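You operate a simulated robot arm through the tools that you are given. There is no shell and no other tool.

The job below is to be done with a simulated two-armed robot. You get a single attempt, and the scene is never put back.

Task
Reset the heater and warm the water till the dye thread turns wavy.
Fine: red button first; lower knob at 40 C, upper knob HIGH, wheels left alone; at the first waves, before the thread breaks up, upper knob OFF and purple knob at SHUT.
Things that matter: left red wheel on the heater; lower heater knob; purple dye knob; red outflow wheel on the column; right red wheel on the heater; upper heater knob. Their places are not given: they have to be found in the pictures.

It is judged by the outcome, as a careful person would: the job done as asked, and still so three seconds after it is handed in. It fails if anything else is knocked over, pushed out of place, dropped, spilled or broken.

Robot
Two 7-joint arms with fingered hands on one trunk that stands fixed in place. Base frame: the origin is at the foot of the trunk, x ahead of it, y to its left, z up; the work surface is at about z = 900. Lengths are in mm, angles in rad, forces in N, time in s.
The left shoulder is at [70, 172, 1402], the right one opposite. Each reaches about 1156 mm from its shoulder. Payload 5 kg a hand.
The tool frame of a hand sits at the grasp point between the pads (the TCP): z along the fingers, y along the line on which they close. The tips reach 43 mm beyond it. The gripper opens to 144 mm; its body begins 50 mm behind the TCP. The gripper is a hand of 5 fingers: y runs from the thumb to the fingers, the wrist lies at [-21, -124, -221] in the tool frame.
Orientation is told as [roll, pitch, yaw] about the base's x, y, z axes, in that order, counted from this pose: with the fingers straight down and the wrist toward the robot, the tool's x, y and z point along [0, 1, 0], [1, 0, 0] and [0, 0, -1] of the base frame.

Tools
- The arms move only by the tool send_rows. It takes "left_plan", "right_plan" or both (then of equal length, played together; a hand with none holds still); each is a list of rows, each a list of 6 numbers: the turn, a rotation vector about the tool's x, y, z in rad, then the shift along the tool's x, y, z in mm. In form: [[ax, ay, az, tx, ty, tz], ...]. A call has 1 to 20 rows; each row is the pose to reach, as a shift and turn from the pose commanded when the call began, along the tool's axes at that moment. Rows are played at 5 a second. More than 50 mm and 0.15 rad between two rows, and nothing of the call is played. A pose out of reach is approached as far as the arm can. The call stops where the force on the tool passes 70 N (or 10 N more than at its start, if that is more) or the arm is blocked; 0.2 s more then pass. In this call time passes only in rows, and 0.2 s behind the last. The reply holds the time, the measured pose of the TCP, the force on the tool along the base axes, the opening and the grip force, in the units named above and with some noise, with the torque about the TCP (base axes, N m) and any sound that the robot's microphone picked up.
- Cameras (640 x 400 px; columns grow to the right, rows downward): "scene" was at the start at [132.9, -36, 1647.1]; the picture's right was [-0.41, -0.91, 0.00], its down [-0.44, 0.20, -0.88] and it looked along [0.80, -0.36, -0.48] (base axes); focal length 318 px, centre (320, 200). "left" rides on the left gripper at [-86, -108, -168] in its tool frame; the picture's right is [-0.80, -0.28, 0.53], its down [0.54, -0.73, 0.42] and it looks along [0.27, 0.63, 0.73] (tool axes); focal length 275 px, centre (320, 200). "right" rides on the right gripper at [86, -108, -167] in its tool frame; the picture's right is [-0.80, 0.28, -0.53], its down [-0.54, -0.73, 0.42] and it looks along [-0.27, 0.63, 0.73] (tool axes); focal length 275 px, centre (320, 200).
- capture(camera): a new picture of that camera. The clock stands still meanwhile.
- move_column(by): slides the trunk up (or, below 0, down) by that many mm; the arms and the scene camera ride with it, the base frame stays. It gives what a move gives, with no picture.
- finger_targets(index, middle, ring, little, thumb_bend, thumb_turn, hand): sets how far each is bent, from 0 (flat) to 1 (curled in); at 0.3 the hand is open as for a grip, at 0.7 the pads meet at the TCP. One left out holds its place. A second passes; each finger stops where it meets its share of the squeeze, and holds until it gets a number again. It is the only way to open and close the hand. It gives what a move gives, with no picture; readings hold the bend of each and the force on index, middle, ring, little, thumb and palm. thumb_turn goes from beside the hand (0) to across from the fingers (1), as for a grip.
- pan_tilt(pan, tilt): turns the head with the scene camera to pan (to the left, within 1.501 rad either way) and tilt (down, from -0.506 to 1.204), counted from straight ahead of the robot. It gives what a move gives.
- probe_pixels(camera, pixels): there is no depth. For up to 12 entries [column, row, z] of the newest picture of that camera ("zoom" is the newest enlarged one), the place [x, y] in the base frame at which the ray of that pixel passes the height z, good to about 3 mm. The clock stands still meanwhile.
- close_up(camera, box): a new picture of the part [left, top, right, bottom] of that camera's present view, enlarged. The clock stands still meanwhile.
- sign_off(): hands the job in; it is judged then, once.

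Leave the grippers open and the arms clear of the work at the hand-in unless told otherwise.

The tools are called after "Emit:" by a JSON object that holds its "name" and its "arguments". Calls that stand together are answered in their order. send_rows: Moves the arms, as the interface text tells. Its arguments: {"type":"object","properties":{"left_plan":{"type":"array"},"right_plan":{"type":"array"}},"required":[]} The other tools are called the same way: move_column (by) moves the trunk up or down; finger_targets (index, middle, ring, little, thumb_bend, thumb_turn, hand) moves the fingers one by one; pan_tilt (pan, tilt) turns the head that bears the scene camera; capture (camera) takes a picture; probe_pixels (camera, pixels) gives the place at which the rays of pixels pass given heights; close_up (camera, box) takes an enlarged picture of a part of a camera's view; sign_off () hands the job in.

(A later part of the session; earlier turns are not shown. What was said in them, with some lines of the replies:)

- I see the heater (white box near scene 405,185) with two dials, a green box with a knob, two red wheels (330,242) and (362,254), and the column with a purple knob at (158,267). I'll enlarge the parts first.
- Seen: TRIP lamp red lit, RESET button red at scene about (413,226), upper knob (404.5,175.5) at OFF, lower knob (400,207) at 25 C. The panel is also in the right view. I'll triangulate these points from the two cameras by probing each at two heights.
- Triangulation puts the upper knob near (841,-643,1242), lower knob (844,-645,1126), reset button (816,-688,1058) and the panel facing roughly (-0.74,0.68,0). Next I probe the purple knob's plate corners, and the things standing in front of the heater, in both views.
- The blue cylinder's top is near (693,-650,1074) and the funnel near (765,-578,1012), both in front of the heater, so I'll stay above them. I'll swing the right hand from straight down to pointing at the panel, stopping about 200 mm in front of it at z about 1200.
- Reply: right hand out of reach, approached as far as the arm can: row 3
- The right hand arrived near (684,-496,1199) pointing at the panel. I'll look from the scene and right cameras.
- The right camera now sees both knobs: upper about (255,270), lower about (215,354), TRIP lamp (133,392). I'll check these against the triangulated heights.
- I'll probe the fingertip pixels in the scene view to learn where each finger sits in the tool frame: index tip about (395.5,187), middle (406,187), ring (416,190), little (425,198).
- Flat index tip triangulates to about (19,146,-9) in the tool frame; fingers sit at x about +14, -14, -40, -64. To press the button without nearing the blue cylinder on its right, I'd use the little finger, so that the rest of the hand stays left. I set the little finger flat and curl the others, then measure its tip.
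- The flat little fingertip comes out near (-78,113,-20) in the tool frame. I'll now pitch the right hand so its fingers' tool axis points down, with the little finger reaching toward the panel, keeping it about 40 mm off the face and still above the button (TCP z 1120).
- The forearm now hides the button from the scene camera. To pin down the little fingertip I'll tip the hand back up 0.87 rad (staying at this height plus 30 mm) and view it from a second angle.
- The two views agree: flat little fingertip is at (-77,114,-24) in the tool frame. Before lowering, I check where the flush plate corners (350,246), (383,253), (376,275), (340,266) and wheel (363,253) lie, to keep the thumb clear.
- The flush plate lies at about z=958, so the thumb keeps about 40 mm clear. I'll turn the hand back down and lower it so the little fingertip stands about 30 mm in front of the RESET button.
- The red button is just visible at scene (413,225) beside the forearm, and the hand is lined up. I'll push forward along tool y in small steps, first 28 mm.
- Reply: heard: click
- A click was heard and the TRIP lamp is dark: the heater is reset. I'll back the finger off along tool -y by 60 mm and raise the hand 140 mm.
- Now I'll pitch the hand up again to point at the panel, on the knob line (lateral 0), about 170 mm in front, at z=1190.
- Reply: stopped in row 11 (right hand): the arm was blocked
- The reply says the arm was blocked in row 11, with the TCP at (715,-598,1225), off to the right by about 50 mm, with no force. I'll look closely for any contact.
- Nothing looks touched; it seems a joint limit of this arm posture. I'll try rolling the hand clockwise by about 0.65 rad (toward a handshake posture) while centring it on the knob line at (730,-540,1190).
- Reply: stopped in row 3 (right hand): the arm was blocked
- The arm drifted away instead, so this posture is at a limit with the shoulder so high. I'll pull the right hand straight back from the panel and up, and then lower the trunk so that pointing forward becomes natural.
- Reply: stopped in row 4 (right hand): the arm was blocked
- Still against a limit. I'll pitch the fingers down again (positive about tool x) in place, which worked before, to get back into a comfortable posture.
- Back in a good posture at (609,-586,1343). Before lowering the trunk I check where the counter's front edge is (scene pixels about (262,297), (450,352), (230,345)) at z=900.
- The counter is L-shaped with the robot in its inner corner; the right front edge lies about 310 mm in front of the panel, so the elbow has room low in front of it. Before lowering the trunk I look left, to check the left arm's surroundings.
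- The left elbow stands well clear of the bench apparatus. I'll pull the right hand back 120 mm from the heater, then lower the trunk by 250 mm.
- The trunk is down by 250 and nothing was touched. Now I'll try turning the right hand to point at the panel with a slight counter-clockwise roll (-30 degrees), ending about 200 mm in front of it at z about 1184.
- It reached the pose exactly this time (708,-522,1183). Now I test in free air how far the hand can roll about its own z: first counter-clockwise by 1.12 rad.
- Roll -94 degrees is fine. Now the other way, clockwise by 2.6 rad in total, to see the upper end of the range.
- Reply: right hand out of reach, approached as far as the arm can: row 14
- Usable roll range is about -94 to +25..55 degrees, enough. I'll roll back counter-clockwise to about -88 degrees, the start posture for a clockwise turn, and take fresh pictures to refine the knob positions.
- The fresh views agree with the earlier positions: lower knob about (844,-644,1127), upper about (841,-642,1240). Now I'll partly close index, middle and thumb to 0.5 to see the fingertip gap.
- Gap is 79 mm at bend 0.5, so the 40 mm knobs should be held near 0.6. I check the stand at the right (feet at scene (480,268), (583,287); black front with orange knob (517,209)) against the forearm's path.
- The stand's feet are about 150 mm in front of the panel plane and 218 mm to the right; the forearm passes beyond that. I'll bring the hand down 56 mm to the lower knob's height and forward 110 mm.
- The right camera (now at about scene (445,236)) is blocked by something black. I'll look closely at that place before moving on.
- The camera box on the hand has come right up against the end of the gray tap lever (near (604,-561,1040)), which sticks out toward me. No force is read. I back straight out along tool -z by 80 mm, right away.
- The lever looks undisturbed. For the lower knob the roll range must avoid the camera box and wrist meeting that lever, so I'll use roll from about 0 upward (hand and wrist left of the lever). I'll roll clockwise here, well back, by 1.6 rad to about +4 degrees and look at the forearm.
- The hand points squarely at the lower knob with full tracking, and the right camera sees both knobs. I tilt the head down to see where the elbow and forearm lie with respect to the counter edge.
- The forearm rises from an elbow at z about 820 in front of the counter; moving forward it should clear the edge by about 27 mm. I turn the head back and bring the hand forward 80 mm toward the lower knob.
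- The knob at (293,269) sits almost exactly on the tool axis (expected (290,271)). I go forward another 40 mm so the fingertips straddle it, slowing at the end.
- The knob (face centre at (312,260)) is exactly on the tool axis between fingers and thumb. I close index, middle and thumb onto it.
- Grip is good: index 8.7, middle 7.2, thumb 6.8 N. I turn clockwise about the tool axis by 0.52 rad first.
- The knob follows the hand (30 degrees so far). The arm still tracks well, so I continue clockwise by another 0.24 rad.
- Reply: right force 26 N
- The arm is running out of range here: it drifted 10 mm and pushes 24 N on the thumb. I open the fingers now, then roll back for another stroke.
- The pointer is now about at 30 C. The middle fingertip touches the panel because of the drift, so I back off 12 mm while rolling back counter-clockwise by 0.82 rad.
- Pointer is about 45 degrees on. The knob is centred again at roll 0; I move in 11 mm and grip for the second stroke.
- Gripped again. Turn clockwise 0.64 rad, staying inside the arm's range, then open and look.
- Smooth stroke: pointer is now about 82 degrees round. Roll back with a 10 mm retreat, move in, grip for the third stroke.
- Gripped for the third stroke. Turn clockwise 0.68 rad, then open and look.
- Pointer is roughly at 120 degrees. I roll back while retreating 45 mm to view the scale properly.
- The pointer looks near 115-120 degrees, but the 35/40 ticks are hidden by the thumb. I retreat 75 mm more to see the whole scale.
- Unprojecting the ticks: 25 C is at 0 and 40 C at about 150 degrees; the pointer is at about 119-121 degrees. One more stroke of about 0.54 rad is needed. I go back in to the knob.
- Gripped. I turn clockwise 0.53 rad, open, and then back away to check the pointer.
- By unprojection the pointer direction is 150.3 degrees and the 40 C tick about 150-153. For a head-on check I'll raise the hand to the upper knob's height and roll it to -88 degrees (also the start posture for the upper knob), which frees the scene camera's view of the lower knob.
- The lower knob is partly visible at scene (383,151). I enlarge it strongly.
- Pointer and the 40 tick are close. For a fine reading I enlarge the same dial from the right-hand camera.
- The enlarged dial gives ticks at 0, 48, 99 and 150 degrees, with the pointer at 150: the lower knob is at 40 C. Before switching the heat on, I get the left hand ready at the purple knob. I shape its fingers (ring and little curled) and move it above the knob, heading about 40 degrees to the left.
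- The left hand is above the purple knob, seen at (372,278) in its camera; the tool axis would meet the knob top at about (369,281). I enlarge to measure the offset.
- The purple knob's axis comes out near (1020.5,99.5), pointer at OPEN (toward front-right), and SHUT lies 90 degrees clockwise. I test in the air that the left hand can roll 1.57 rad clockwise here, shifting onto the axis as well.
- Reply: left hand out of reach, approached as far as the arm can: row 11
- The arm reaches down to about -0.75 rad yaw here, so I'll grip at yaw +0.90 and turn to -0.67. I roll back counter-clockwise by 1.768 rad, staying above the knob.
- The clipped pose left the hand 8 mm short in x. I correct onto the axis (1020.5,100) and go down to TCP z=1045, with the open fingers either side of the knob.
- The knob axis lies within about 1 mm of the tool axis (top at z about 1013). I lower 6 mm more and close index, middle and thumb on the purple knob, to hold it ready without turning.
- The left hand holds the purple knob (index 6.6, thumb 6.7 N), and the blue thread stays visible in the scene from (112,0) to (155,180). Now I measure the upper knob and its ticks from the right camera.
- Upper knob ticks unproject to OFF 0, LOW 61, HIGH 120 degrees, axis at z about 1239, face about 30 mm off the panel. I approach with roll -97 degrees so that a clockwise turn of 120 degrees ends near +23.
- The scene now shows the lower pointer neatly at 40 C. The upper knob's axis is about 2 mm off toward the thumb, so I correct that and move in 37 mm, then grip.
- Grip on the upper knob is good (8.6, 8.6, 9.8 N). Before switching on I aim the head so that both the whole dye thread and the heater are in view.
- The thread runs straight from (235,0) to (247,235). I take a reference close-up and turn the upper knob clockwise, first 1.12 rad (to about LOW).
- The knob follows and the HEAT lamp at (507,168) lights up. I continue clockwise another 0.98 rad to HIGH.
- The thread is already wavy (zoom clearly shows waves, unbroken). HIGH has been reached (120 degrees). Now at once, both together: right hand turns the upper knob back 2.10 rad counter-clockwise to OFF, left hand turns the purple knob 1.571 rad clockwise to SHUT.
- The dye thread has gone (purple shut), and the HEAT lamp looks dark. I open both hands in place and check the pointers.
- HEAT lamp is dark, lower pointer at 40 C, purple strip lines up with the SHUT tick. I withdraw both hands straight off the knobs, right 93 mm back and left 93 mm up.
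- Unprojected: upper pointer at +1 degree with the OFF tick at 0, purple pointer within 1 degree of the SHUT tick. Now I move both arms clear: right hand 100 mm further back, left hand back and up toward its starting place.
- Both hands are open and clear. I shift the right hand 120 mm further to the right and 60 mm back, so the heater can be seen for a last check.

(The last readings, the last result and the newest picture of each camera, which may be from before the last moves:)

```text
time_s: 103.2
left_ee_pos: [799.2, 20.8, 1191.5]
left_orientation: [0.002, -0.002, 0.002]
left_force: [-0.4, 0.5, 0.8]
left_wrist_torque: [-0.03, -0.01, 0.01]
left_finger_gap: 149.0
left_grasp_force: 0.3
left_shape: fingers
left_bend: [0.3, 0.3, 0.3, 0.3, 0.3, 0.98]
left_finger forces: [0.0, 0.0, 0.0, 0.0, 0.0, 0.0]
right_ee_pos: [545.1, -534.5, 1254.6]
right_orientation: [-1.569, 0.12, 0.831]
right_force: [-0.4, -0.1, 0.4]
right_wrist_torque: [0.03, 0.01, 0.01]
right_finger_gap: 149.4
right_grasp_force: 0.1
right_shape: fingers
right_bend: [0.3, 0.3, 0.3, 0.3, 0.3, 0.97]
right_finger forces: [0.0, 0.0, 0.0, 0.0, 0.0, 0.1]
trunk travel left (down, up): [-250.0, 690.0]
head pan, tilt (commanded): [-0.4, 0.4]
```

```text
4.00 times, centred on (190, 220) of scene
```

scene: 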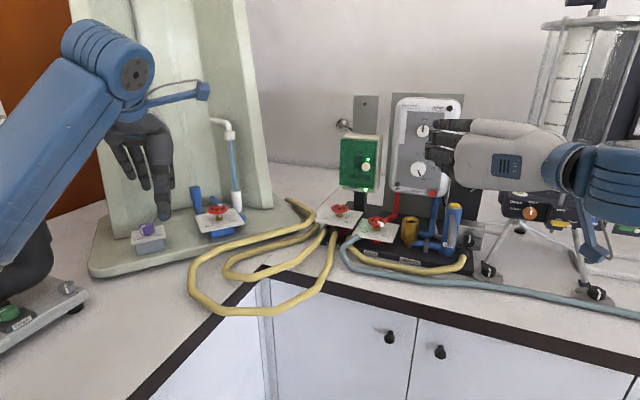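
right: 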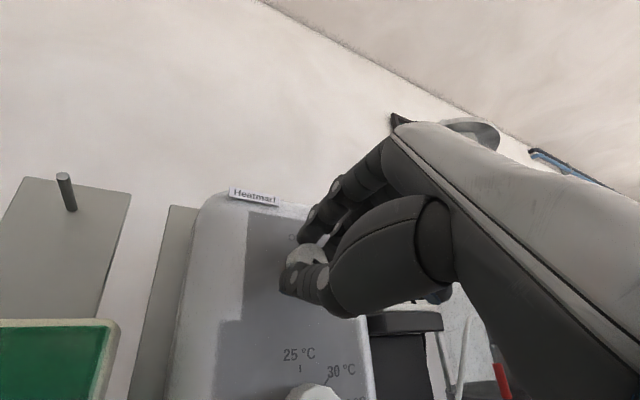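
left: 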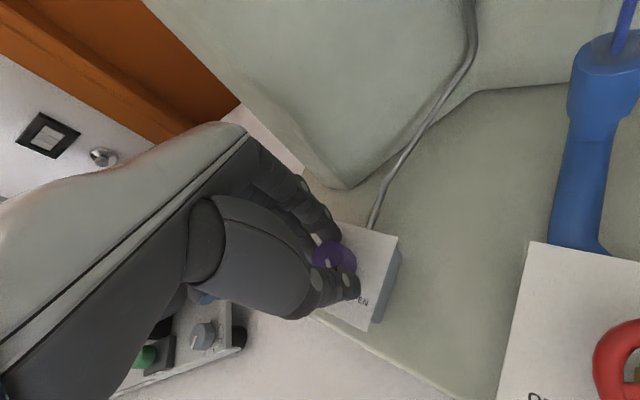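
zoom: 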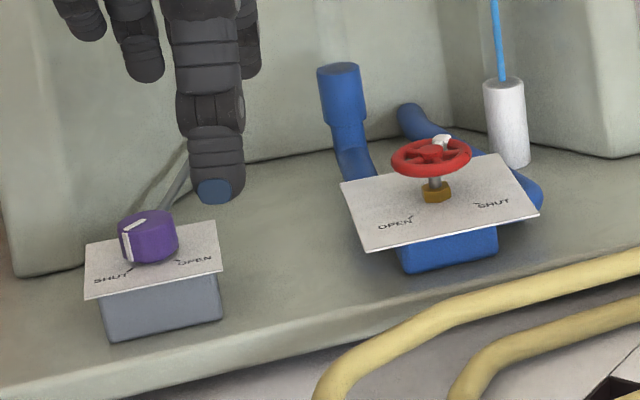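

Final check: upper knob at OFF with HEAT dark, lower knob at 40 C, TRIP dark, purple knob at SHUT. All three red wheels stand as at the start, the tap lever looks as before, both hands are open and clear. I hand the job in.

Emit:
{"name": "sign_off", "arguments": {}}

```text
The job is handed in.
```

The job is done and handed in: I reset the heater, warmed the water until the dye thread turned wavy, then shut everything off before it broke up.

- **Reset:** I pressed the red button first. It clicked and the TRIP lamp went dark.
- **Lower knob:** it took four grips and turns to bring it to 40 C. The pointer reads at the 40 C tick, within about 2 degrees.
- **Upper knob:** I turned it 120 degrees to HIGH and the HEAT lamp lit. Waves were showing by the time the turn finished, with the thread still whole.
- **Shut-off:** I turned the upper knob to OFF and the purple knob to SHUT together, over about three seconds. The HEAT lamp is dark and the dye has stopped. Both pointers are within about 1 degree of their ticks.
- **Wheels:** I left all three red wheels alone, and they look as they did at the start.

**Close call at the tap:** while I was approaching the lower knob, the camera box on the right hand came right up against the gray tap lever in front of the heater. I read no force on the hand and backed straight off. The lever looks undisturbed in the pictures taken afterwards.

Both hands are open and clear of the work. The trunk is still 250 mm lower than where it started, because the right arm could not point at the panel from the original height.
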